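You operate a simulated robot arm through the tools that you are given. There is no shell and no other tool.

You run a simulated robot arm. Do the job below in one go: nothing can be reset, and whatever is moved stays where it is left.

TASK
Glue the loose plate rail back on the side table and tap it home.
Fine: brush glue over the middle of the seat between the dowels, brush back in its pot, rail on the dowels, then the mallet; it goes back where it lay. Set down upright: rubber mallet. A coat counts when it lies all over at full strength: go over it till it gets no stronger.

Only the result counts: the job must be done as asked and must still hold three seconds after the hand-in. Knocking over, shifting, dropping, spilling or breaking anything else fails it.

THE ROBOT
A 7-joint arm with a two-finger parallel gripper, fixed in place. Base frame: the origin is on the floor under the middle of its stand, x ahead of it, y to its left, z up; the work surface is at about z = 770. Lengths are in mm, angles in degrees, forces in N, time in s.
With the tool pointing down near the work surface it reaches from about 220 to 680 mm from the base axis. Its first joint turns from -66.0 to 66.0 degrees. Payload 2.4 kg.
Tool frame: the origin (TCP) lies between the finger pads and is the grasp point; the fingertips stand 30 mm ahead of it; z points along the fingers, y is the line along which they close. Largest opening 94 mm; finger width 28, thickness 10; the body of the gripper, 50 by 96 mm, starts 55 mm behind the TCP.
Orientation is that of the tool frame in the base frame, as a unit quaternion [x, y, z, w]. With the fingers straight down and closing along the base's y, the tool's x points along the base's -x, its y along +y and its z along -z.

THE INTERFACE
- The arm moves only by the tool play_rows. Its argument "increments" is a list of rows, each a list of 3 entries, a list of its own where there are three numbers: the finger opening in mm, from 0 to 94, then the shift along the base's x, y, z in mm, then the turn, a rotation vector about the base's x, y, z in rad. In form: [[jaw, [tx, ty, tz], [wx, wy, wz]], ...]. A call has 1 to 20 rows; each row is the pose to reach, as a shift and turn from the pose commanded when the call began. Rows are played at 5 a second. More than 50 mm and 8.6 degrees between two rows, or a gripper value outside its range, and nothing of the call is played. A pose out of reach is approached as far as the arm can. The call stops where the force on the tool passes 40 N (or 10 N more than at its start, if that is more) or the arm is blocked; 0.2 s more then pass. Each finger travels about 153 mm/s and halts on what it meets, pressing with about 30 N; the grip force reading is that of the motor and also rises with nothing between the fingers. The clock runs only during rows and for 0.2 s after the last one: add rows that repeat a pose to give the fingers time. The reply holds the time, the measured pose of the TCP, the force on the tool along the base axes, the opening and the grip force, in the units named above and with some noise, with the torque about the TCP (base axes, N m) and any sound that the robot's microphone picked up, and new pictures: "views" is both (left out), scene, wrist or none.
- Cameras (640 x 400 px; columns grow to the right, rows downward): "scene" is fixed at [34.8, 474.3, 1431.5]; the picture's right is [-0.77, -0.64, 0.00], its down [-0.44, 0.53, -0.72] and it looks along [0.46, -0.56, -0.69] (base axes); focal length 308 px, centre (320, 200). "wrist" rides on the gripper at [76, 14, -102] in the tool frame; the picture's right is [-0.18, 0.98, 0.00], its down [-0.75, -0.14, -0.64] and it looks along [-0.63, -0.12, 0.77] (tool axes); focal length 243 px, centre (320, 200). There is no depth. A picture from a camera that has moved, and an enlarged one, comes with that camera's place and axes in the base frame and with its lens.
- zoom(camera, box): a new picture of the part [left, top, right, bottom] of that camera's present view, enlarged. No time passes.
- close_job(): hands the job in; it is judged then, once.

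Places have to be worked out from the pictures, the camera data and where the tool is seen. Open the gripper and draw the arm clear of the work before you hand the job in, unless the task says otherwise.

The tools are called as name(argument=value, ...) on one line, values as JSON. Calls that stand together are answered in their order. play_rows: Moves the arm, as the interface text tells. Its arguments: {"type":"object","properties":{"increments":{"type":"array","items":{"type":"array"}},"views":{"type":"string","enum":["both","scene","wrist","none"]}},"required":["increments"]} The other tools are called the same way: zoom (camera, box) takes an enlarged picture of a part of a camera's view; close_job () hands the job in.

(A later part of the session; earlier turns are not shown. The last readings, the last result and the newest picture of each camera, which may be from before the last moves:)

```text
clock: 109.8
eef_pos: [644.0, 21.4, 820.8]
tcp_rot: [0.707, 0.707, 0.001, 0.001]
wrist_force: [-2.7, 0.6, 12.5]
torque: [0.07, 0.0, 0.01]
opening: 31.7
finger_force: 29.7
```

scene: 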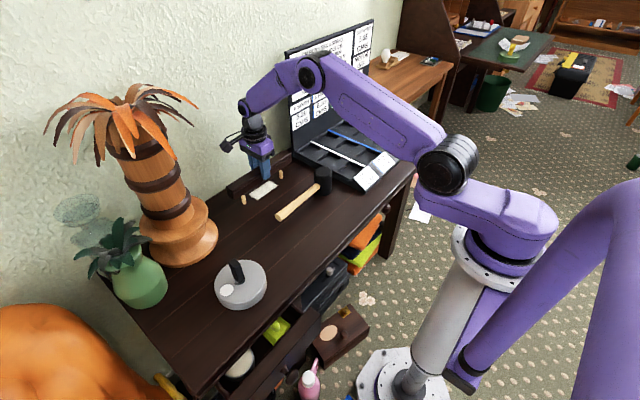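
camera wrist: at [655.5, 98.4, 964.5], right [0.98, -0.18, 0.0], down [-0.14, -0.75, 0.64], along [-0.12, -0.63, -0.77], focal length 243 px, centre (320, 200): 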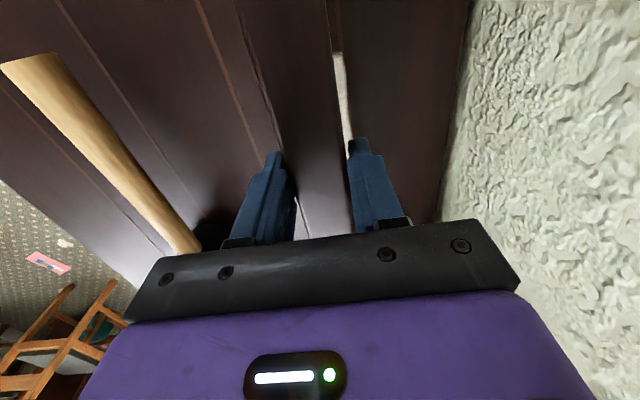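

It stops there under 12.5 N: that's where the mallet takes over. I relax the pressure, open the fingers and rise.

play_rows(increments=[[20, [0, 0, 1.0], [0, 0, 0]], [36, [0, 0, 1.0], [0, 0, 0]], [50, [0, 0, 1.0], [0, 0, 0]], [58, [0, 0, 1.0], [0, 0, 0]], [58, [0, 0, 1.0], [0, 0, 0]], [58, [0, 0, 25], [0, 0, 0]], [58, [0, 0, 60], [0, 0, 0]], [58, [0, 0, 100], [0, 0, 0]], [58, [0, 0, 100], [0, 0, 0]]], views="both")

zoom(camera="scene", box=[210, 140, 306, 210])

```text
clock: 111.8
eef_pos: [642.9, 21.4, 919.5]
tcp_rot: [0.708, 0.707, 0.0, 0.0]
wrist_force: [0.3, -1.0, 0.7]
torque: [-0.02, -0.02, 0.01]
opening: 57.9
finger_force: 0.0
camera wrist: at [656.4, 99.1, 1022.8], right [0.98, -0.18, 0.0], down [-0.14, -0.75, 0.64], along [-0.12, -0.63, -0.77], focal length 243 px, centre (320, 200)
```

scene: 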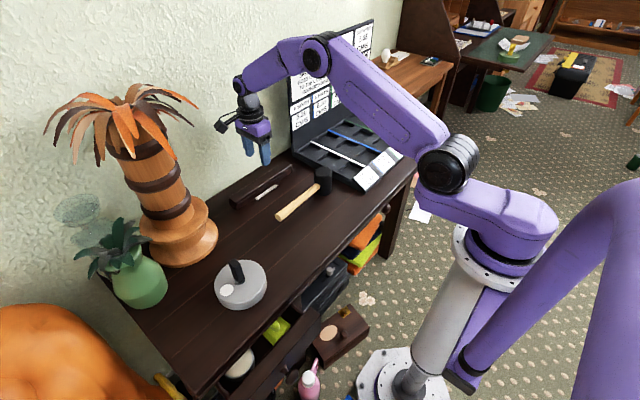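
wrist: 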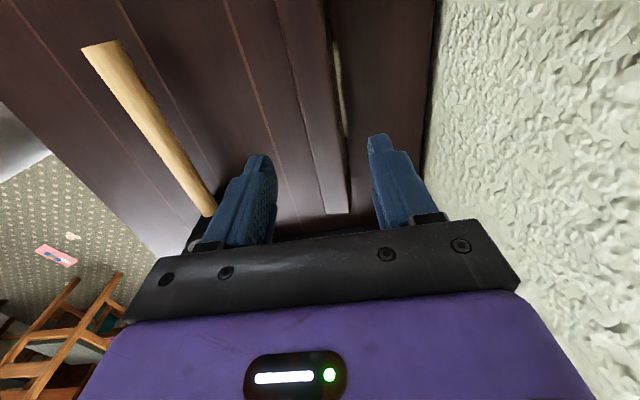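

```text
5.71 times, centred on (258, 175) of scene
camera zoom: at [34.8, 474.3, 1431.5], right [-0.77, -0.64, 0.0], down [-0.44, 0.53, -0.72], along [0.46, -0.56, -0.69], focal length 1758 px, centre (674, 343)
```

zoom: 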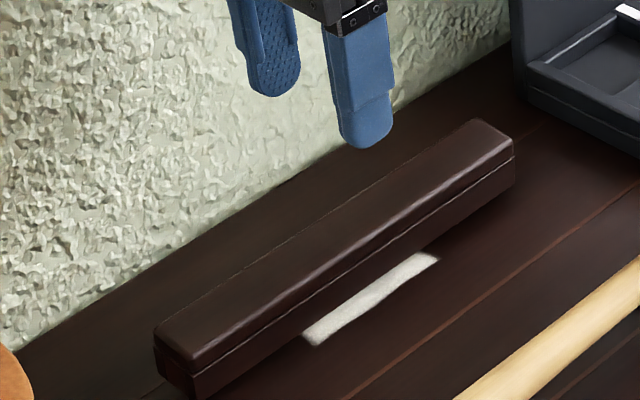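

The rail stays on the dowels, standing a bit proud of the seat. Next the mallet: I move above its handle near the head, still at -90° yaw, and measure it.

play_rows(increments=[[60, [-38, -19, 0], [0, 0, 0]], [60, [-76, -38, 0], [0, 0, 0]], [60, [-114, -57, 0], [0, 0, 0]], [60, [-152, -76, 0], [0, 0, 0]], [60, [-152, -76, 0], [0, 0, 0]]], views="both")

zoom(camera="wrist", box=[200, 60, 440, 210])

zoom(camera="scene", box=[260, 150, 356, 230])

zoom(camera="scene", box=[222, 160, 302, 210])

```text
clock: 113.0
eef_pos: [492.5, -54.7, 918.8]
tcp_rot: [0.707, 0.707, 0.0, 0.0]
wrist_force: [-0.6, -0.3, -0.6]
torque: [-0.02, 0.05, -0.03]
opening: 59.8
finger_force: 0.0
camera wrist: at [505.1, 22.2, 1021.9], right [0.98, -0.18, 0.0], down [-0.14, -0.75, 0.64], along [-0.12, -0.63, -0.77], focal length 243 px, centre (320, 200)
```

scene: 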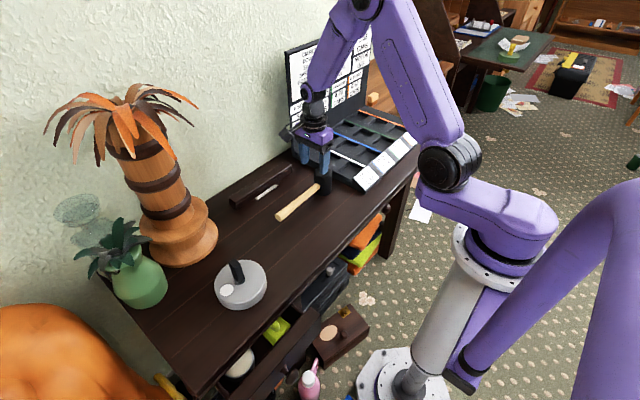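
wrist: 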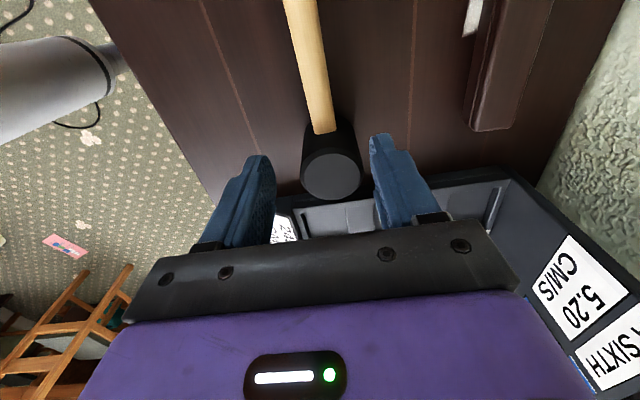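

```text
2.67 times, centred on (320, 135) of wrist
camera zoom: at [505.1, 22.2, 1021.9], right [0.98, -0.18, 0.0], down [-0.14, -0.75, 0.64], along [-0.12, -0.63, -0.77], focal length 647 px, centre (320, 373)
```

zoom: 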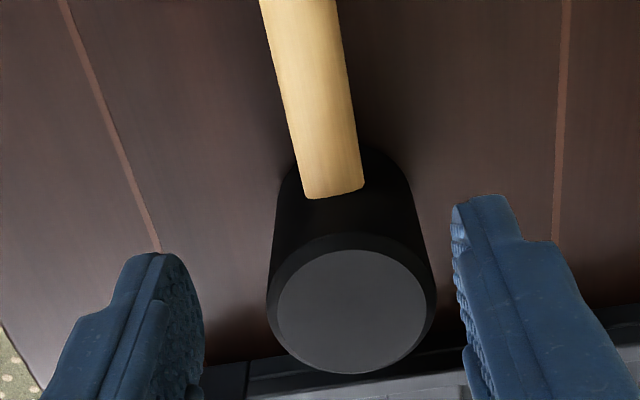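

```text
5.00 times, centred on (308, 190) of scene
camera zoom: at [34.8, 474.3, 1431.5], right [-0.77, -0.64, 0.0], down [-0.44, 0.53, -0.72], along [0.46, -0.56, -0.69], focal length 1538 px, centre (380, 250)
```

zoom: 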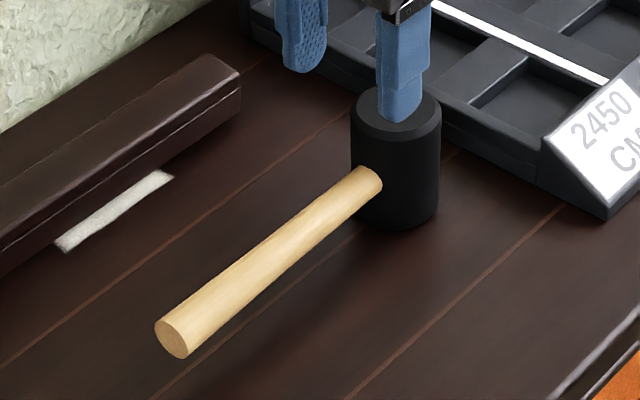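

```text
8.00 times, centred on (262, 185) of scene
camera zoom: at [34.8, 474.3, 1431.5], right [-0.77, -0.64, 0.0], down [-0.44, 0.53, -0.72], along [0.46, -0.56, -0.69], focal length 2462 px, centre (784, 320)
```

zoom: 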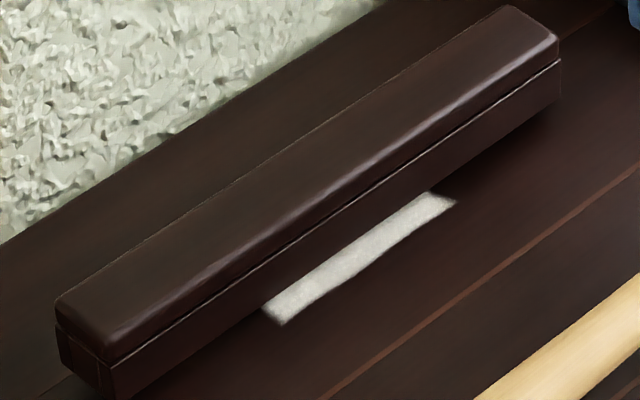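

The handle's axis is at x≈492, z≈808, and the head's centre is near y≈-103, so the TCP is well placed. I descend onto the handle and grip it.

play_rows(increments=[[60, [0, 0, -30], [0, 0, 0]], [60, [0, 0, -65], [0, 0, 0]], [60, [0, 0, -95], [0, 0, 0]], [60, [0, 0, -112], [0, 0, 0]], [60, [0, 0, -112], [0, 0, 0]]], views="wrist")

zoom(camera="scene", box=[260, 140, 356, 230])

zoom(camera="wrist", box=[200, 60, 440, 210])

```text
clock: 114.2
eef_pos: [490.6, -54.2, 809.4]
tcp_rot: [0.708, 0.706, 0.0, 0.0]
wrist_force: [0.3, -0.7, -0.1]
torque: [0.03, 0.01, -0.03]
opening: 60.1
finger_force: 0.1
camera wrist: at [505.2, 22.2, 910.8], right [0.98, -0.18, 0.0], down [-0.14, -0.75, 0.64], along [-0.12, -0.63, -0.77], focal length 243 px, centre (320, 200)
```

wrist: 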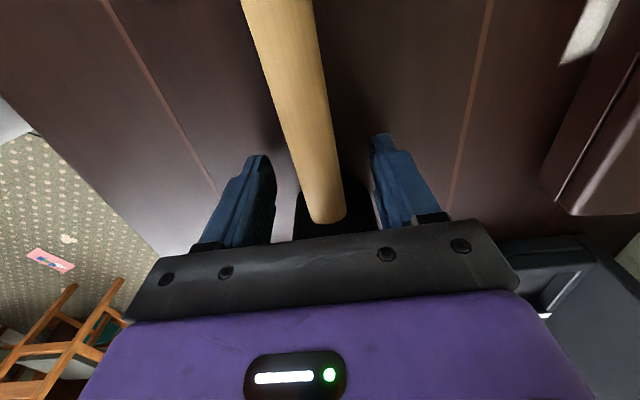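

```text
4.44 times, centred on (308, 185) of scene
camera zoom: at [34.8, 474.3, 1431.5], right [-0.77, -0.64, 0.0], down [-0.44, 0.53, -0.72], along [0.46, -0.56, -0.69], focal length 1368 px, centre (373, 267)
```

zoom: 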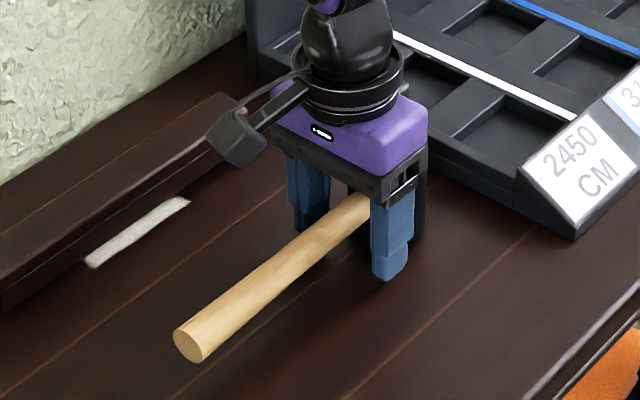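

```text
2.67 times, centred on (320, 135) of wrist
camera zoom: at [505.2, 22.2, 910.8], right [0.98, -0.18, 0.0], down [-0.14, -0.75, 0.64], along [-0.12, -0.63, -0.77], focal length 647 px, centre (320, 373)
```

zoom: 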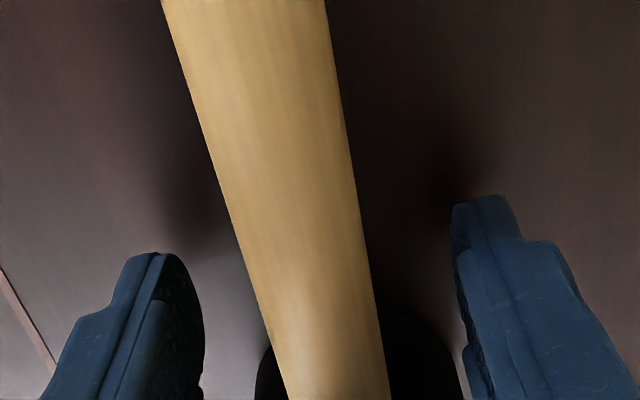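

The handle is between the fingers. I close on it.

play_rows(increments=[[45, [0, 0, 0], [0, 0, 0]], [32, [0, 0, 0], [0, 0, 0]], [22, [0, 0, 0], [0, 0, 0]], [10, [0, 0, 0], [0, 0, 0]], [5, [0, 0, 0], [0, 0, 0]], [5, [0, 0, 0], [0, 0, 0]]], views="none")

zoom(camera="scene", box=[260, 140, 356, 230])

```text
clock: 115.6
eef_pos: [492.5, -55.0, 808.3]
tcp_rot: [0.707, 0.707, 0.0, -0.001]
wrist_force: [2.7, -1.1, 1.1]
torque: [-0.07, -0.01, 0.09]
opening: 27.9
finger_force: 30.1
```

```text
4.44 times, centred on (308, 185) of scene
camera zoom: at [34.8, 474.3, 1431.5], right [-0.77, -0.64, 0.0], down [-0.44, 0.53, -0.72], along [0.46, -0.56, -0.69], focal length 1368 px, centre (373, 267)
```

zoom: 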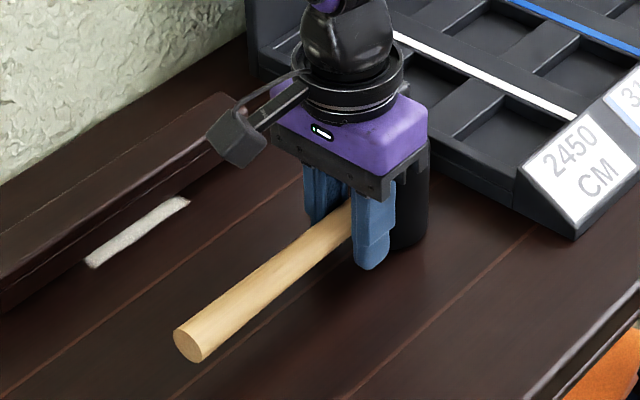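

Gripped at 27.9 mm. I lift a little first to see whether the head droops in the grip.

play_rows(increments=[[5, [0, 0, 3], [0, 0, 0]], [5, [0, 0, 8], [0, 0, 0]], [5, [0, 0, 15], [0, 0, 0]], [5, [0, 0, 15], [0, 0, 0]]], views="none")

zoom(camera="scene", box=[260, 140, 356, 230])

```text
clock: 116.6
eef_pos: [492.3, -54.1, 822.3]
tcp_rot: [0.707, 0.707, 0.0, -0.001]
wrist_force: [0.3, 0.7, -4.2]
torque: [0.17, 0.04, -0.01]
opening: 27.8
finger_force: 30.0
```

```text
4.44 times, centred on (308, 185) of scene
camera zoom: at [34.9, 474.3, 1431.5], right [-0.77, -0.64, 0.0], down [-0.44, 0.53, -0.72], along [0.46, -0.56, -0.69], focal length 1368 px, centre (373, 267)
```

zoom: 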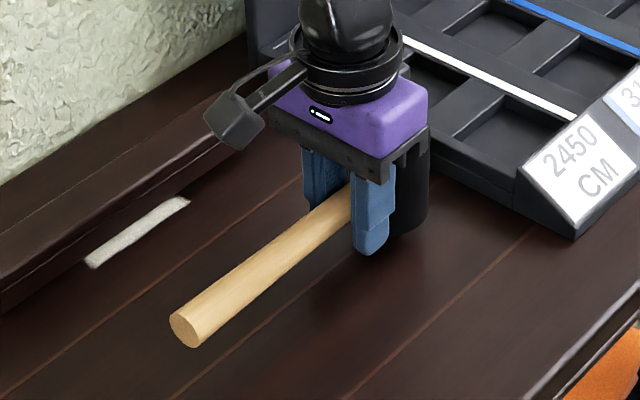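

The mallet (about 0.43 kg) is held without drooping. I lift it to a safe height, then swing the yaw back +90° so the handle points toward the robot, moving toward the rail's middle.

play_rows(increments=[[5, [0, 0, 30], [0, 0, 0]], [5, [0, 0, 65], [0, 0, 0]], [5, [0, 0, 100], [0, 0, 0]], [5, [0, 20, 110], [0, 0, 0.1428]], [5, [0, 40, 110], [0, 0, 0.2856]], [5, [0, 60, 110], [0, 0, 0.4284]], [5, [10, 76, 110], [0, 0, 0.5712]], [5, [22, 76, 110], [0, 0, 0.714]], [5, [34, 76, 110], [0, 0, 0.8568]], [5, [46, 76, 110], [0, 0, 0.9996]], [5, [58, 76, 110], [0, 0, 1.1424]], [5, [70, 76, 110], [0, 0, 1.2852]], [5, [84, 76, 110], [0, 0, 1.428]], [5, [98, 76, 110], [0, 0, 1.5708]], [5, [98, 76, 110], [0, 0, 1.5708]]], views="both")

zoom(camera="scene", box=[210, 110, 338, 210])

```text
clock: 119.8
eef_pos: [589.3, 22.4, 932.9]
tcp_rot: [-0.001, 1.0, -0.001, 0.001]
wrist_force: [-0.5, -0.3, -4.1]
torque: [0.0, 0.15, -0.01]
opening: 28.4
finger_force: 30.0
camera wrist: at [512.4, 37.2, 1035.6], right [0.18, 0.98, 0.0], down [0.75, -0.14, 0.64], along [0.63, -0.12, -0.77], focal length 243 px, centre (320, 200)
```

scene: 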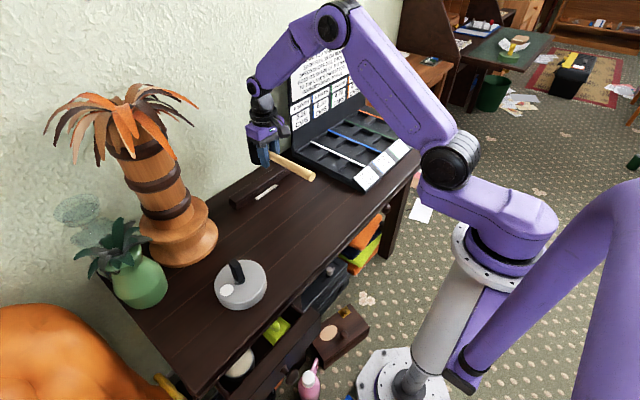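
wrist: 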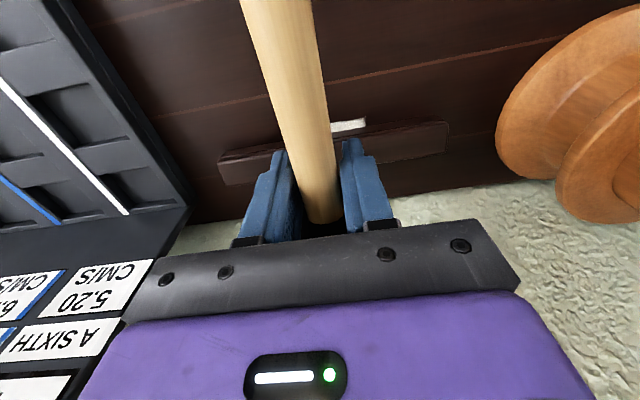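

```text
4.00 times, centred on (274, 160) of scene
camera zoom: at [34.9, 474.3, 1431.5], right [-0.77, -0.64, 0.0], down [-0.44, 0.53, -0.72], along [0.46, -0.56, -0.69], focal length 1231 px, centre (504, 360)
```

zoom: 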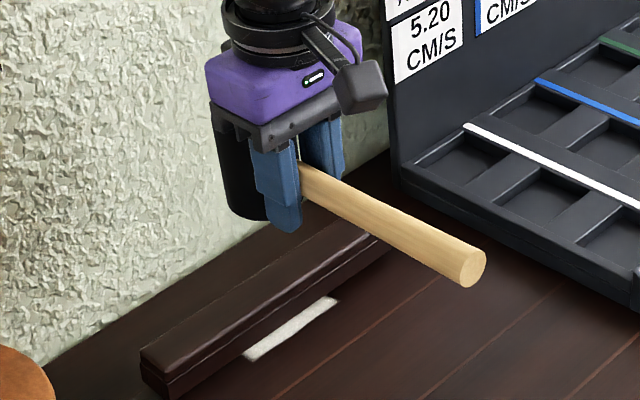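

The mallet hangs properly with its head over the rail side. I shift +5 mm in x so the head is centred over the rail's middle and lower to about 25 mm above it.

play_rows(increments=[[5, [5, 0, 0], [0, 0, 0]], [5, [5, 0, -25], [0, 0, 0]], [5, [5, 0, -50], [0, 0, 0]], [5, [5, 0, -50], [0, 0, 0]]], views="wrist")

zoom(camera="scene", box=[222, 140, 302, 210])

```text
clock: 120.8
eef_pos: [594.1, 21.6, 882.8]
tcp_rot: [-0.001, 1.0, 0.0, 0.0]
wrist_force: [-0.5, -0.3, -4.0]
torque: [-0.01, 0.13, -0.02]
opening: 28.0
finger_force: 30.0
camera wrist: at [517.4, 37.0, 985.6], right [0.18, 0.98, 0.0], down [0.75, -0.14, 0.64], along [0.63, -0.12, -0.77], focal length 243 px, centre (320, 200)
```

wrist: 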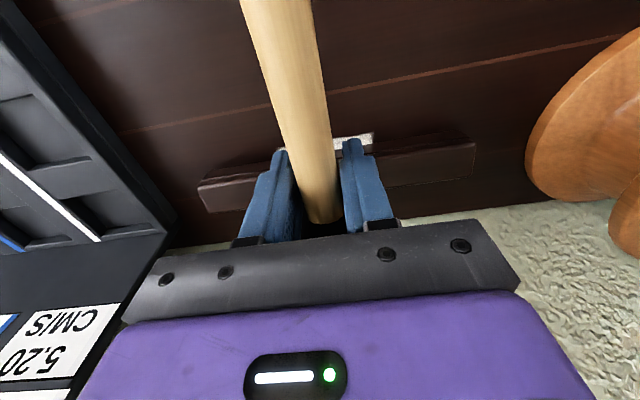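

```text
5.71 times, centred on (262, 175) of scene
camera zoom: at [34.9, 474.3, 1431.5], right [-0.77, -0.64, 0.0], down [-0.44, 0.53, -0.72], along [0.46, -0.56, -0.69], focal length 1758 px, centre (651, 343)
```

zoom: 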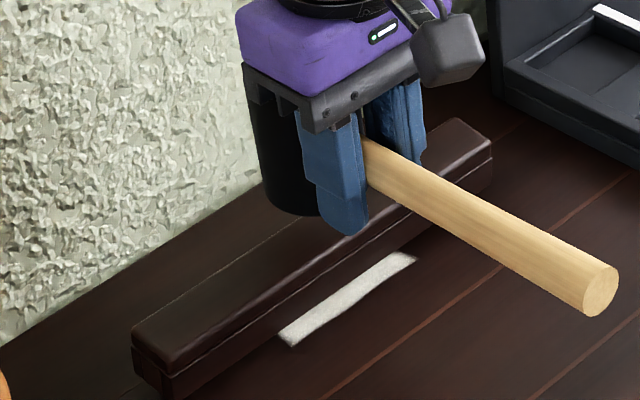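

Head is about 30 mm above the rail. I try a first moderate tap and watch the response and sound.

play_rows(increments=[[5, [0, 0, -8], [0, 0, 0]], [5, [0, 0, -34], [0, 0, 0]], [5, [0, 0, -8], [0, 0, 0]], [5, [0, 0, 0], [0, 0, 0]]], views="none")

zoom(camera="scene", box=[222, 140, 302, 210])

```text
clock: 121.8
eef_pos: [594.5, 22.9, 884.2]
tcp_rot: [0.0, 1.0, 0.001, -0.001]
wrist_force: [0.6, 0.0, -3.5]
torque: [-0.04, 0.14, -0.01]
opening: 28.0
finger_force: 30.3
```

```text
5.71 times, centred on (262, 175) of scene
camera zoom: at [34.9, 474.3, 1431.5], right [-0.77, -0.64, 0.0], down [-0.44, 0.53, -0.72], along [0.46, -0.56, -0.69], focal length 1758 px, centre (651, 343)
```

zoom: 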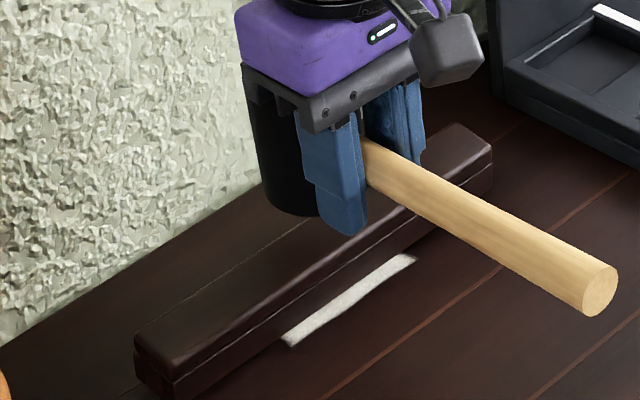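

The tap drove the rail down by about 4–5 mm. I tap again, slightly deeper.

play_rows(increments=[[5, [0, 0, -12], [0, 0, 0]], [5, [0, 0, -38], [0, 0, 0]], [5, [0, 0, -12], [0, 0, 0]], [5, [0, 0, 0], [0, 0, 0]]], views="none")

zoom(camera="scene", box=[222, 140, 302, 210])

```text
clock: 122.8
eef_pos: [594.6, 23.6, 882.0]
tcp_rot: [0.0, 1.0, 0.0, 0.0]
wrist_force: [-0.2, 0.1, -4.1]
torque: [0.02, 0.15, 0.04]
opening: 27.9
finger_force: 29.6
```

```text
5.71 times, centred on (262, 175) of scene
camera zoom: at [34.9, 474.3, 1431.5], right [-0.77, -0.64, 0.0], down [-0.44, 0.53, -0.72], along [0.46, -0.56, -0.69], focal length 1758 px, centre (651, 343)
```

zoom: 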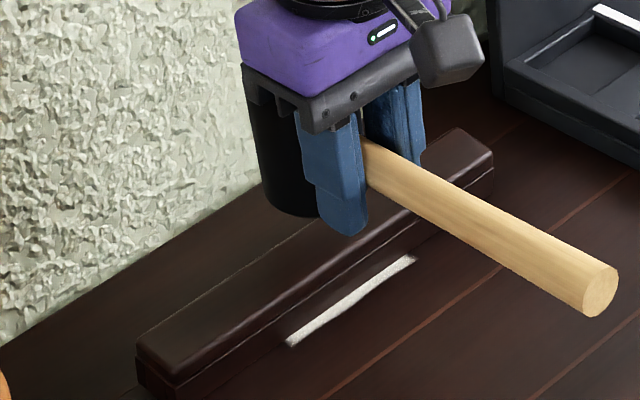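

It went down further. Another tap, deeper again.

play_rows(increments=[[5, [0, 0, -15], [0, 0, 0]], [5, [0, 0, -42], [0, 0, 0]], [5, [0, 0, -15], [0, 0, 0]], [5, [0, 0, 0], [0, 0, 0]]], views="none")

zoom(camera="scene", box=[222, 140, 302, 210])

```text
clock: 123.8
eef_pos: [594.6, 23.0, 882.9]
tcp_rot: [0.0, 1.0, 0.0, 0.0]
wrist_force: [0.4, 0.4, -4.1]
torque: [0.0, 0.1, 0.02]
opening: 28.4
finger_force: 29.8
```

```text
5.71 times, centred on (262, 175) of scene
camera zoom: at [34.9, 474.3, 1431.5], right [-0.77, -0.64, 0.0], down [-0.44, 0.53, -0.72], along [0.46, -0.56, -0.69], focal length 1758 px, centre (651, 343)
```

zoom: 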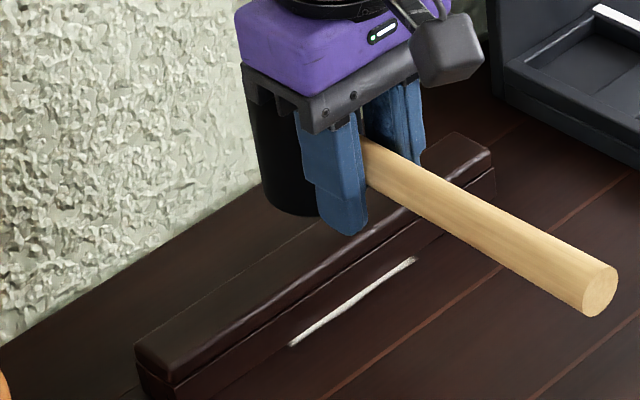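

Still moving down evenly. I tap again.

play_rows(increments=[[5, [0, 0, -18], [0, 0, 0]], [5, [0, 0, -45], [0, 0, 0]], [5, [0, 0, -18], [0, 0, 0]], [5, [0, 0, 0], [0, 0, 0]]], views="none")

zoom(camera="scene", box=[222, 140, 302, 210])

zoom(camera="scene", box=[222, 190, 262, 215])

zoom(camera="scene", box=[262, 155, 302, 180])

```text
clock: 124.8
eef_pos: [595.5, 22.8, 882.8]
tcp_rot: [0.0, 1.0, 0.0, 0.001]
wrist_force: [0.5, 0.7, -3.5]
torque: [0.02, 0.18, 0.02]
opening: 27.7
finger_force: 30.0
```

```text
5.71 times, centred on (262, 175) of scene
camera zoom: at [34.9, 474.3, 1431.5], right [-0.77, -0.64, 0.0], down [-0.44, 0.53, -0.72], along [0.46, -0.56, -0.69], focal length 1758 px, centre (651, 343)
```

zoom: 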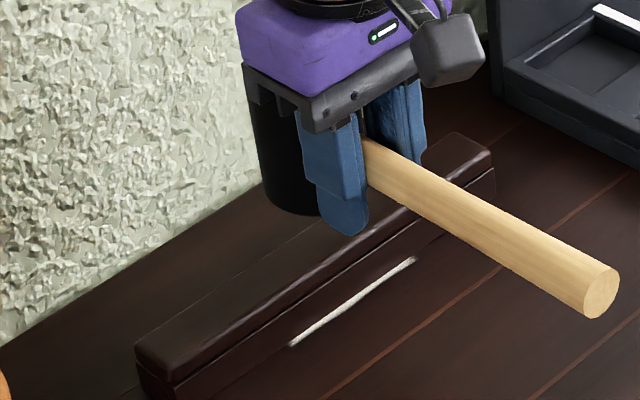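

```text
16.00 times, centred on (242, 202) of scene
camera zoom: at [34.9, 474.3, 1431.5], right [-0.77, -0.64, 0.0], down [-0.44, 0.53, -0.72], along [0.46, -0.56, -0.69], focal length 4923 px, centre (1568, 160)
```

zoom: 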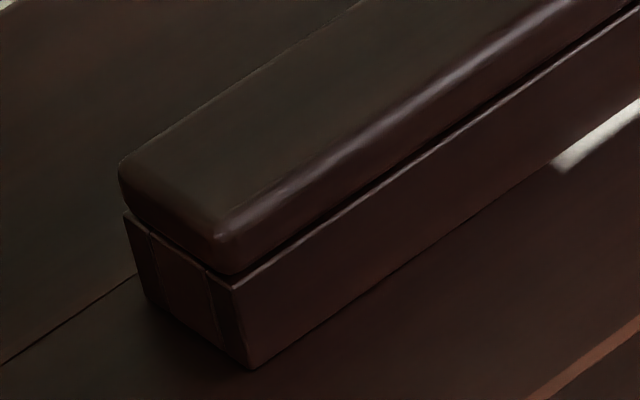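

```text
16.00 times, centred on (282, 168) of scene
camera zoom: at [34.9, 474.3, 1431.5], right [-0.77, -0.64, 0.0], down [-0.44, 0.53, -0.72], along [0.46, -0.56, -0.69], focal length 4923 px, centre (928, 720)
```

zoom: 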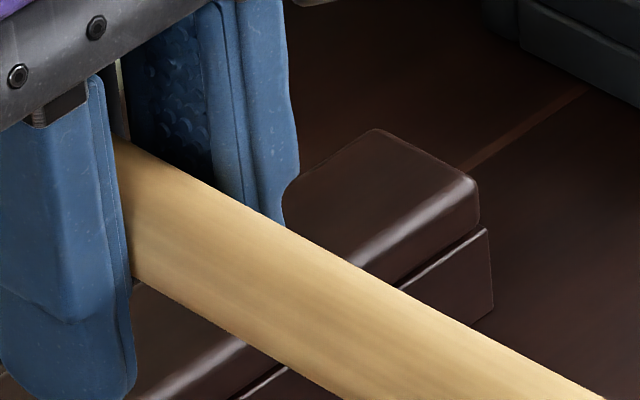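

No change with the last tap, so it may be home. I check by pressing the mallet head down slowly to find the contact height.

play_rows(increments=[[5, [0, 0, -20], [0, 0, 0]], [5, [0, 0, -34], [0, 0, 0]], [5, [0, 0, -38], [0, 0, 0]], [5, [0, 0, -38], [0, 0, 0]]], views="none")

```text
clock: 125.8
eef_pos: [594.6, 22.7, 845.9]
tcp_rot: [0.0, 1.0, 0.0, 0.0]
wrist_force: [-0.5, 0.7, -3.4]
torque: [0.05, 0.14, -0.01]
opening: 28.1
finger_force: 30.4
```

play_rows(increments=[[5, [0, 0, -1], [0, 0, 0]], [5, [0, 0, -2], [0, 0, 0]], [5, [0, 0, -3], [0, 0, 0]], [5, [0, 0, -3], [0, 0, 0]]], views="none")

zoom(camera="scene", box=[232, 150, 296, 200])

```text
clock: 126.8
eef_pos: [595.5, 22.2, 844.4]
tcp_rot: [0.0, 1.0, 0.0, 0.001]
wrist_force: [-11.6, 0.1, 24.7]
torque: [0.01, -0.38, 0.04]
opening: 27.9
finger_force: 29.8
```

```text
8.00 times, centred on (264, 175) of scene
camera zoom: at [34.0, 474.3, 1431.5], right [-0.77, -0.64, 0.0], down [-0.44, 0.53, -0.72], along [0.46, -0.56, -0.69], focal length 2462 px, centre (768, 400)
```

zoom: 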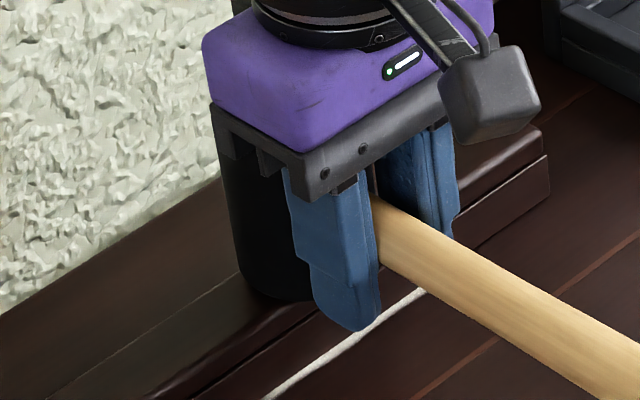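

Contact is at commanded z≈843.5, i.e. rail top ≈805.5, matching the rail's height when it lay on the table. To be sure both ends are home, I tap over each dowel too, starting with the +y one.

play_rows(increments=[[5, [0, 0, 20], [0, 0, 0]], [5, [0, 0, 41], [0, 0, 0]], [5, [0, 35, 41], [0, 0, 0]], [5, [0, 75, 41], [0, 0, 0]], [5, [0, 75, 41], [0, 0, 0]], [5, [0, 75, 26], [0, 0, 0]], [5, [0, 75, -3], [0, 0, 0]], [5, [0, 75, 26], [0, 0, 0]], [5, [0, 75, 41], [0, 0, 0]]], views="none")

zoom(camera="scene", box=[222, 140, 302, 210])

zoom(camera="scene", box=[222, 190, 262, 215])

```text
clock: 128.8
eef_pos: [595.2, 97.2, 882.9]
tcp_rot: [0.0, 1.0, 0.0, 0.0]
wrist_force: [-0.2, 0.4, -4.8]
torque: [-0.01, 0.19, 0.0]
opening: 28.0
finger_force: 30.1
```

```text
5.71 times, centred on (262, 175) of scene
camera zoom: at [34.9, 474.4, 1431.5], right [-0.77, -0.64, 0.0], down [-0.44, 0.53, -0.72], along [0.46, -0.56, -0.69], focal length 1758 px, centre (651, 343)
```

zoom: 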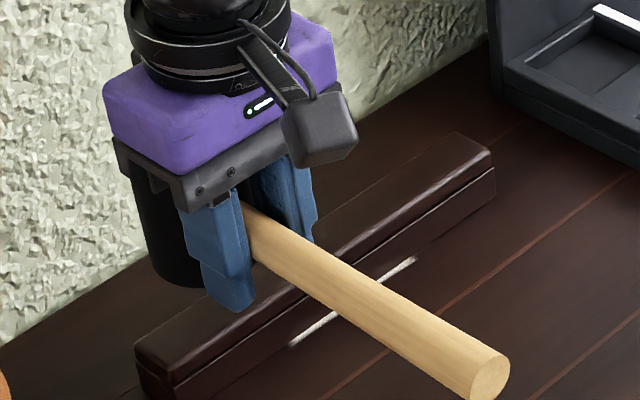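

```text
16.00 times, centred on (242, 202) of scene
camera zoom: at [34.9, 474.4, 1431.5], right [-0.77, -0.64, 0.0], down [-0.44, 0.53, -0.72], along [0.46, -0.56, -0.69], focal length 4923 px, centre (1568, 160)
```

zoom: 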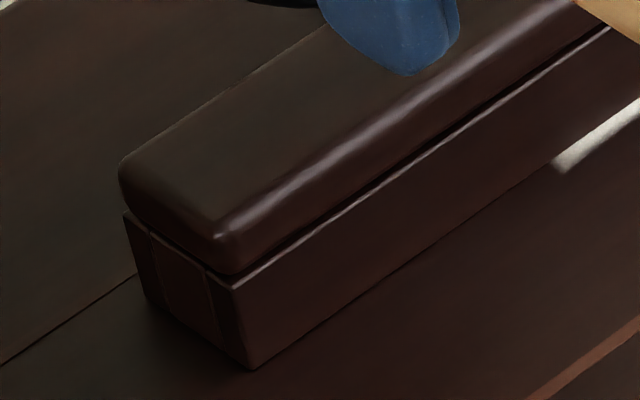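

No change at the +y end: the corner is exactly where it was. Now the -y dowel.

play_rows(increments=[[5, [0, -40, 0], [0, 0, 0]], [5, [0, -80, 0], [0, 0, 0]], [5, [0, -120, 0], [0, 0, 0]], [5, [0, -152, 0], [0, 0, 0]], [5, [0, -152, 0], [0, 0, 0]], [5, [0, -152, -15], [0, 0, 0]], [5, [0, -152, -44], [0, 0, 0]], [5, [0, -152, -15], [0, 0, 0]], [5, [0, -152, 0], [0, 0, 0]]], views="none")

zoom(camera="scene", box=[222, 140, 302, 210])

zoom(camera="scene", box=[262, 155, 302, 180])

```text
clock: 130.8
eef_pos: [594.2, -55.1, 882.4]
tcp_rot: [-0.001, 1.0, 0.0, 0.0]
wrist_force: [0.1, -0.1, -4.1]
torque: [-0.01, 0.15, 0.02]
opening: 28.2
finger_force: 30.4
```

```text
5.71 times, centred on (262, 175) of scene
camera zoom: at [34.9, 474.3, 1431.5], right [-0.77, -0.64, 0.0], down [-0.44, 0.53, -0.72], along [0.46, -0.56, -0.69], focal length 1758 px, centre (651, 343)
```

zoom: 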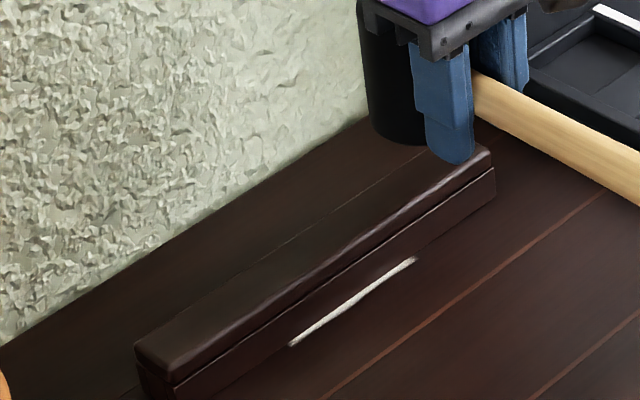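

```text
16.00 times, centred on (282, 168) of scene
camera zoom: at [34.9, 474.3, 1431.5], right [-0.77, -0.64, 0.0], down [-0.44, 0.53, -0.72], along [0.46, -0.56, -0.69], focal length 4923 px, centre (928, 720)
```

zoom: 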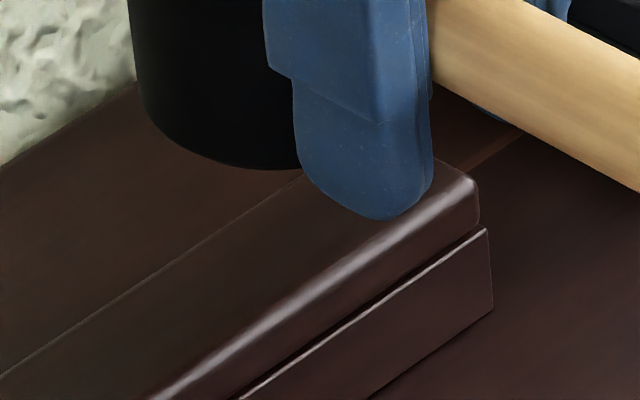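

No change at the -y end either, so the rail looks fully seated. I check the joint line at high zoom at both ends.

zoom(camera="scene", box=[228, 202, 248, 214])

zoom(camera="scene", box=[282, 168, 298, 180])

zoom(camera="scene", box=[252, 180, 284, 200])

```text
16.00 times, centred on (238, 208) of scene
camera zoom: at [34.9, 474.3, 1431.5], right [-0.77, -0.64, 0.0], down [-0.44, 0.53, -0.72], along [0.46, -0.56, -0.69], focal length 4923 px, centre (1632, 72)
```

zoom: 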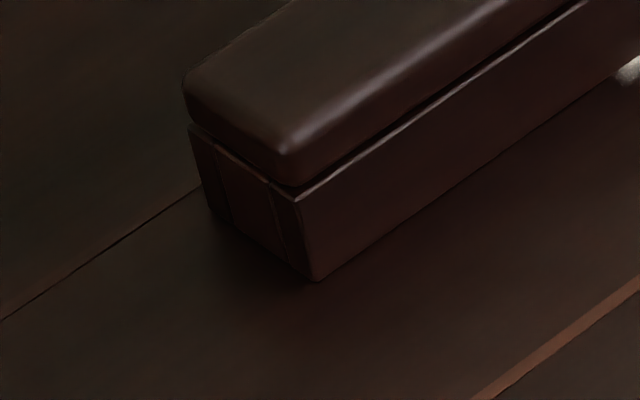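

```text
16.00 times, centred on (290, 174) of scene
camera zoom: at [34.9, 474.3, 1431.5], right [-0.77, -0.64, 0.0], down [-0.44, 0.53, -0.72], along [0.46, -0.56, -0.69], focal length 4923 px, centre (800, 616)
```

zoom: 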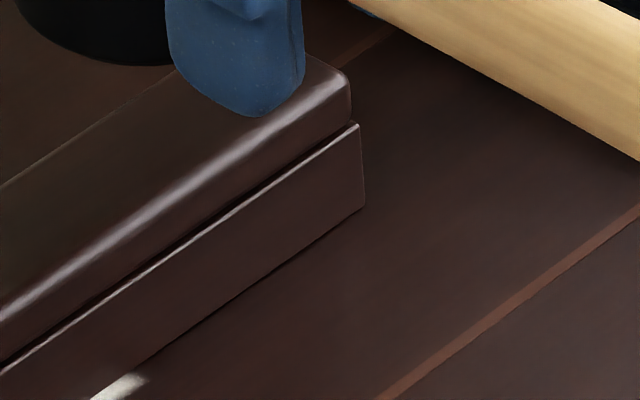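

```text
16.00 times, centred on (268, 190) of scene
camera zoom: at [34.9, 474.3, 1431.5], right [-0.77, -0.64, 0.0], down [-0.44, 0.53, -0.72], along [0.46, -0.56, -0.69], focal length 4923 px, centre (1152, 360)
```

zoom: 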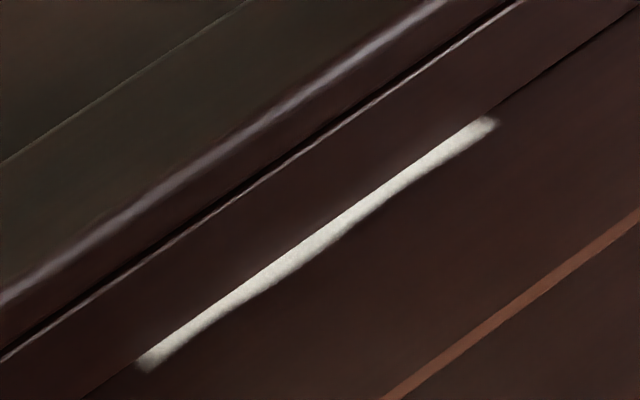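

The joint looks closed. For certainty I give one more firm tap in the middle and compare.

play_rows(increments=[[5, [0, 38, 0], [0, 0, 0]], [5, [0, 76, 0], [0, 0, 0]], [5, [0, 76, 0], [0, 0, 0]], [5, [0, 76, -10], [0, 0, 0]], [5, [0, 76, -46], [0, 0, 0]], [5, [0, 76, -10], [0, 0, 0]], [5, [0, 76, 0], [0, 0, 0]]], views="none")

zoom(camera="scene", box=[228, 202, 248, 214])

zoom(camera="scene", box=[282, 168, 298, 180])

zoom(camera="scene", box=[222, 140, 302, 210])

```text
clock: 132.4
eef_pos: [594.3, 21.3, 882.5]
tcp_rot: [0.001, 1.0, 0.0, -0.001]
wrist_force: [-0.5, -0.1, -4.0]
torque: [0.0, 0.16, -0.01]
opening: 28.0
finger_force: 30.3
```

```text
16.00 times, centred on (238, 208) of scene
camera zoom: at [34.9, 474.3, 1431.5], right [-0.77, -0.64, 0.0], down [-0.44, 0.53, -0.72], along [0.46, -0.56, -0.69], focal length 4923 px, centre (1632, 72)
```

zoom: 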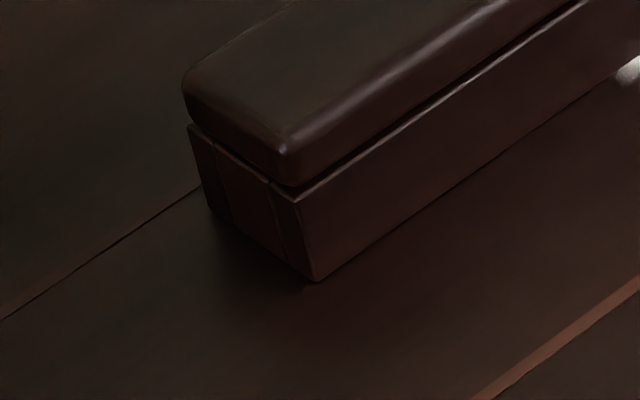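

```text
16.00 times, centred on (290, 174) of scene
camera zoom: at [34.9, 474.3, 1431.5], right [-0.77, -0.64, 0.0], down [-0.44, 0.53, -0.72], along [0.46, -0.56, -0.69], focal length 4923 px, centre (800, 616)
```

zoom: 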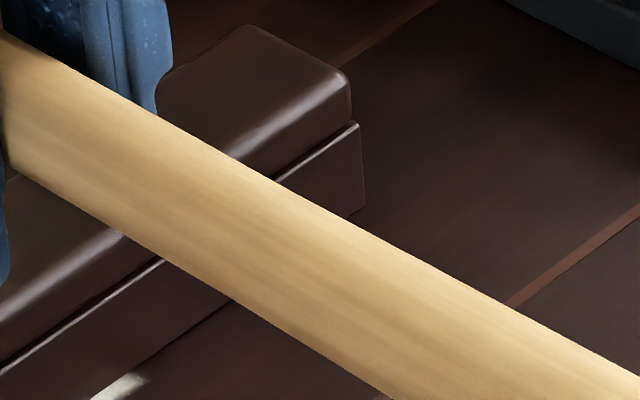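

```text
5.71 times, centred on (262, 175) of scene
camera zoom: at [34.9, 474.3, 1431.5], right [-0.77, -0.64, 0.0], down [-0.44, 0.53, -0.72], along [0.46, -0.56, -0.69], focal length 1758 px, centre (651, 343)
```

zoom: 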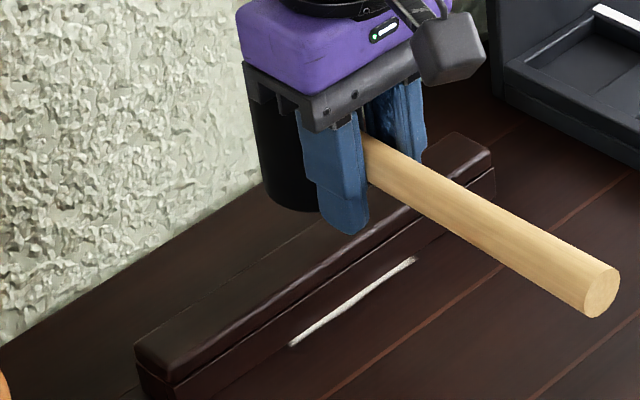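

No movement at all, so the rail is home. Now I return the mallet along the reverse path: rise, swing back to -90° yaw and go above where it lay.

play_rows(increments=[[5, [0, 0, 25], [0, 0, 0]], [5, [0, 0, 50], [0, 0, 0]], [5, [-14, 0, 50], [0, 0, -0.1428]], [5, [-28, 0, 50], [0, 0, -0.2856]], [5, [-42, 0, 50], [0, 0, -0.4284]], [5, [-56, 0, 50], [0, 0, -0.5712]], [5, [-70, 0, 50], [0, 0, -0.714]], [5, [-84, 0, 50], [0, 0, -0.8568]], [5, [-98, 0, 50], [0, 0, -0.9996]], [5, [-103, -12, 50], [0, 0, -1.1424]], [5, [-103, -32, 50], [0, 0, -1.2852]], [5, [-103, -52, 50], [0, 0, -1.428]], [5, [-103, -75, 50], [0, 0, -1.5708]], [5, [-103, -75, 50], [0, 0, -1.5708]], [5, [-103, -75, 10], [0, 0, -1.5708]], [5, [-103, -75, -30], [0, 0, -1.5708]], [5, [-103, -75, -60], [0, 0, -1.5708]], [5, [-103, -75, -60], [0, 0, -1.5708]]], views="both")

zoom(camera="scene", box=[260, 140, 356, 230])

```text
clock: 136.2
eef_pos: [493.0, -53.4, 823.1]
tcp_rot: [0.707, 0.707, 0.0, 0.0]
wrist_force: [1.0, 0.7, -4.1]
torque: [0.15, 0.0, 0.01]
opening: 28.0
finger_force: 29.8
camera wrist: at [505.0, 23.3, 926.1], right [0.98, -0.18, 0.0], down [-0.14, -0.75, 0.64], along [-0.12, -0.63, -0.77], focal length 243 px, centre (320, 200)
```

scene: 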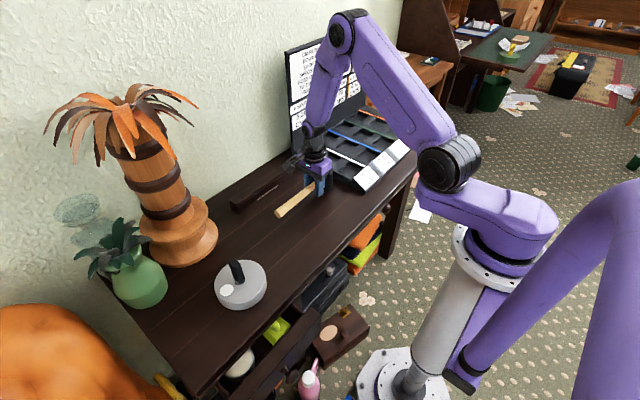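
wrist: 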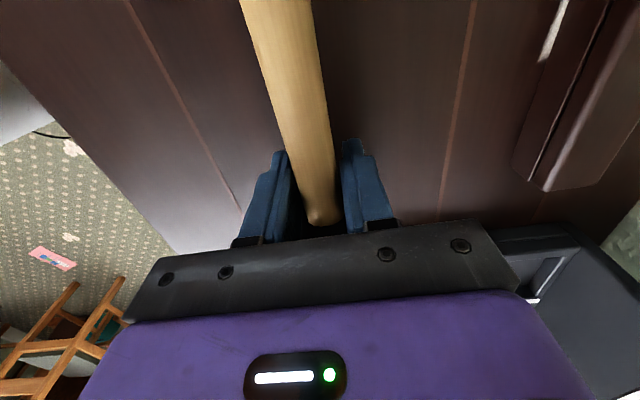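

```text
4.44 times, centred on (308, 185) of scene
camera zoom: at [34.9, 474.3, 1431.5], right [-0.77, -0.64, 0.0], down [-0.44, 0.53, -0.72], along [0.46, -0.56, -0.69], focal length 1368 px, centre (373, 267)
```

zoom: 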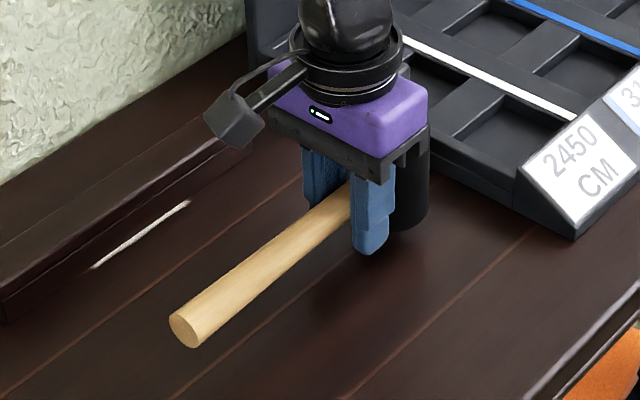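

The mallet is exactly over its old place (handle end where it was after the first lift). I lower it the last 15 mm gently.

play_rows(increments=[[5, [0, 0, -5], [0, 0, 0]], [5, [0, 0, -10], [0, 0, 0]], [5, [0, 0, -13], [0, 0, 0]], [5, [0, 0, -14.2], [0, 0, 0]], [5, [0, 0, -14.2], [0, 0, 0]]], views="none")

```text
clock: 137.4
eef_pos: [492.9, -53.4, 809.3]
tcp_rot: [0.707, 0.707, -0.001, 0.0]
wrist_force: [0.1, 1.2, -4.1]
torque: [0.19, 0.01, 0.04]
opening: 27.7
finger_force: 29.5
```

play_rows(increments=[[5, [0, 0, -0.5], [0, 0, 0]], [5, [0, 0, -1.0], [0, 0, 0]], [5, [0, 0, -1.0], [0, 0, 0]]], views="none")

zoom(camera="scene", box=[260, 140, 356, 230])

```text
clock: 138.2
eef_pos: [491.4, -52.9, 807.6]
tcp_rot: [0.707, 0.707, 0.0, 0.001]
wrist_force: [0.7, -0.2, -3.5]
torque: [0.14, 0.01, -0.01]
opening: 28.0
finger_force: 29.6
```

```text
4.44 times, centred on (308, 185) of scene
camera zoom: at [34.9, 474.3, 1431.5], right [-0.77, -0.64, 0.0], down [-0.44, 0.53, -0.72], along [0.46, -0.56, -0.69], focal length 1368 px, centre (373, 267)
```

zoom: 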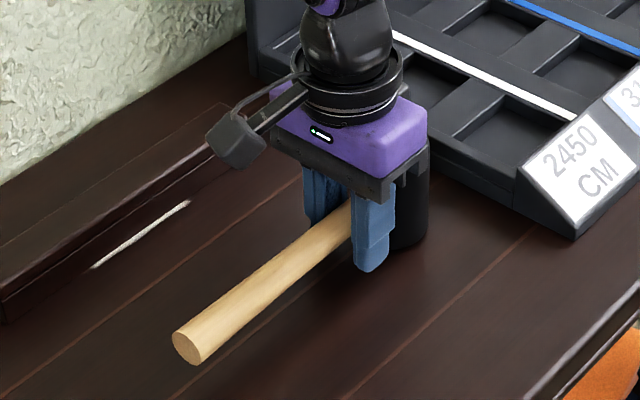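

Not yet carrying on the table (still about the full weight). I lower in finer steps until the weight comes off.

play_rows(increments=[[5, [0, 0, -0.5], [0, 0, 0]], [5, [0, 0, -1.0], [0, 0, 0]], [5, [0, 0, -1.0], [0, 0, 0]]], views="none")

```text
clock: 139.0
eef_pos: [491.5, -53.8, 807.9]
tcp_rot: [0.707, 0.707, 0.0, 0.0]
wrist_force: [-1.8, 0.3, 2.6]
torque: [0.05, 0.1, -0.05]
opening: 28.1
finger_force: 30.1
```

The table now carries the mallet. I open slowly, let it settle, then rise straight up.

play_rows(increments=[[31, [0, 0, 0.3], [0, 0, 0]], [36, [0, 0, 0.3], [0, 0, 0]], [46, [0, 0, 0.3], [0, 0, 0]], [58, [0, 0, 0.3], [0, 0, 0]], [58, [0, 0, 0.3], [0, 0, 0]]], views="none")

zoom(camera="scene", box=[260, 140, 356, 230])

```text
clock: 140.2
eef_pos: [492.5, -54.0, 806.2]
tcp_rot: [0.707, 0.707, 0.0, 0.0]
wrist_force: [-0.3, 0.0, 0.4]
torque: [0.03, 0.03, 0.0]
opening: 57.7
finger_force: 0.2
```

```text
4.44 times, centred on (308, 185) of scene
camera zoom: at [34.8, 474.3, 1431.5], right [-0.77, -0.64, 0.0], down [-0.44, 0.53, -0.72], along [0.46, -0.56, -0.69], focal length 1368 px, centre (373, 267)
```

zoom: 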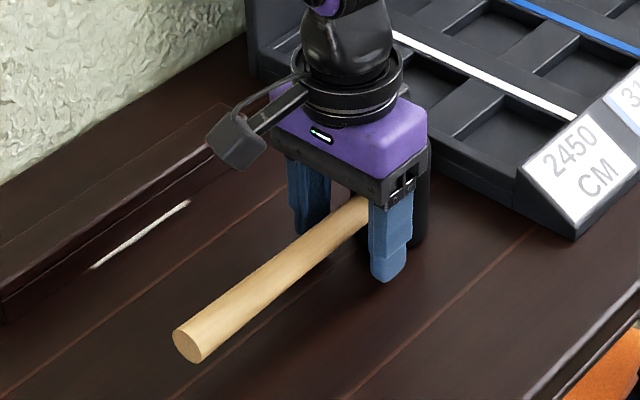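

The handle end is where it was at the beginning. I rise straight up and then draw the arm back to its starting place, turning the gripper back.

play_rows(increments=[[58, [0, 0, 20], [0, 0, 0]], [58, [0, 0, 60], [0, 0, 0]], [58, [0, 0, 105], [0, 0, 0]], [58, [0, 0, 150], [0, 0, 0]], [58, [-10, 5, 190], [0, 0, 0.14]], [58, [-30, 10, 225], [0, 0, 0.28]], [58, [-55, 15, 255], [0, 0, 0.42]], [58, [-80, 18, 285], [0, 0, 0.56]], [58, [-105, 18, 310], [0, 0, 0.7]], [58, [-130, 18, 330], [0, 0, 0.84]], [58, [-150, 18, 345], [0, 0, 0.98]], [58, [-160, 18, 345], [0, 0, 1.12]], [58, [-162, 18, 345], [0, 0, 1.26]], [58, [-162, 18, 345], [0, 0, 1.4]], [58, [-162, 18, 345], [0, 0, 1.5708]], [70, [-162, 18, 345], [0, 0, 1.5708]]], views="both")

zoom(camera="scene", box=[200, 140, 360, 240])

zoom(camera="scene", box=[200, 220, 300, 320])

```text
refused: row 15 steps farther than a row can; nothing moved
```

```text
4.00 times, centred on (280, 190) of scene
camera zoom: at [34.8, 474.3, 1431.5], right [-0.77, -0.64, 0.0], down [-0.44, 0.53, -0.72], along [0.46, -0.56, -0.69], focal length 1231 px, centre (480, 240)
```

zoom: 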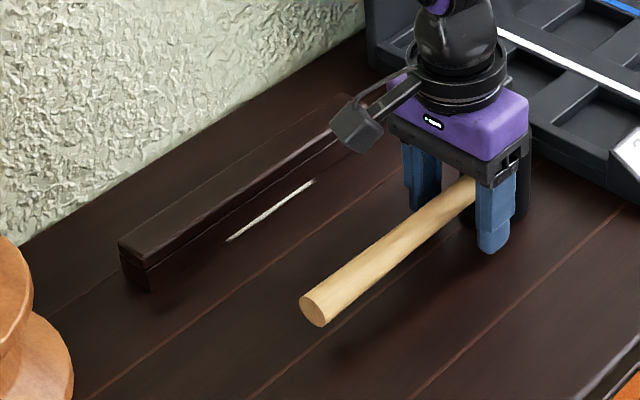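

```text
4.00 times, centred on (250, 270) of scene
camera zoom: at [34.8, 474.3, 1431.5], right [-0.77, -0.64, 0.0], down [-0.44, 0.53, -0.72], along [0.46, -0.56, -0.69], focal length 1231 px, centre (600, -80)
```

zoom: 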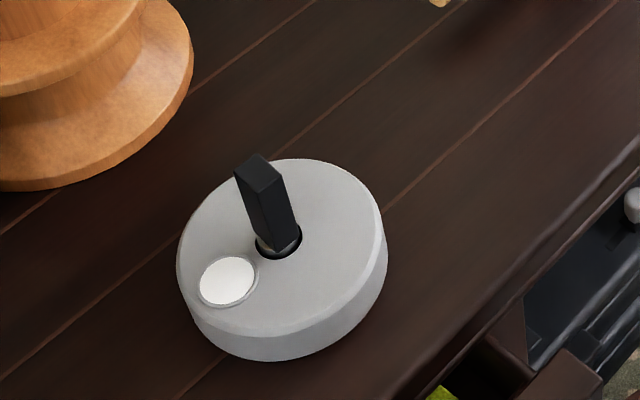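

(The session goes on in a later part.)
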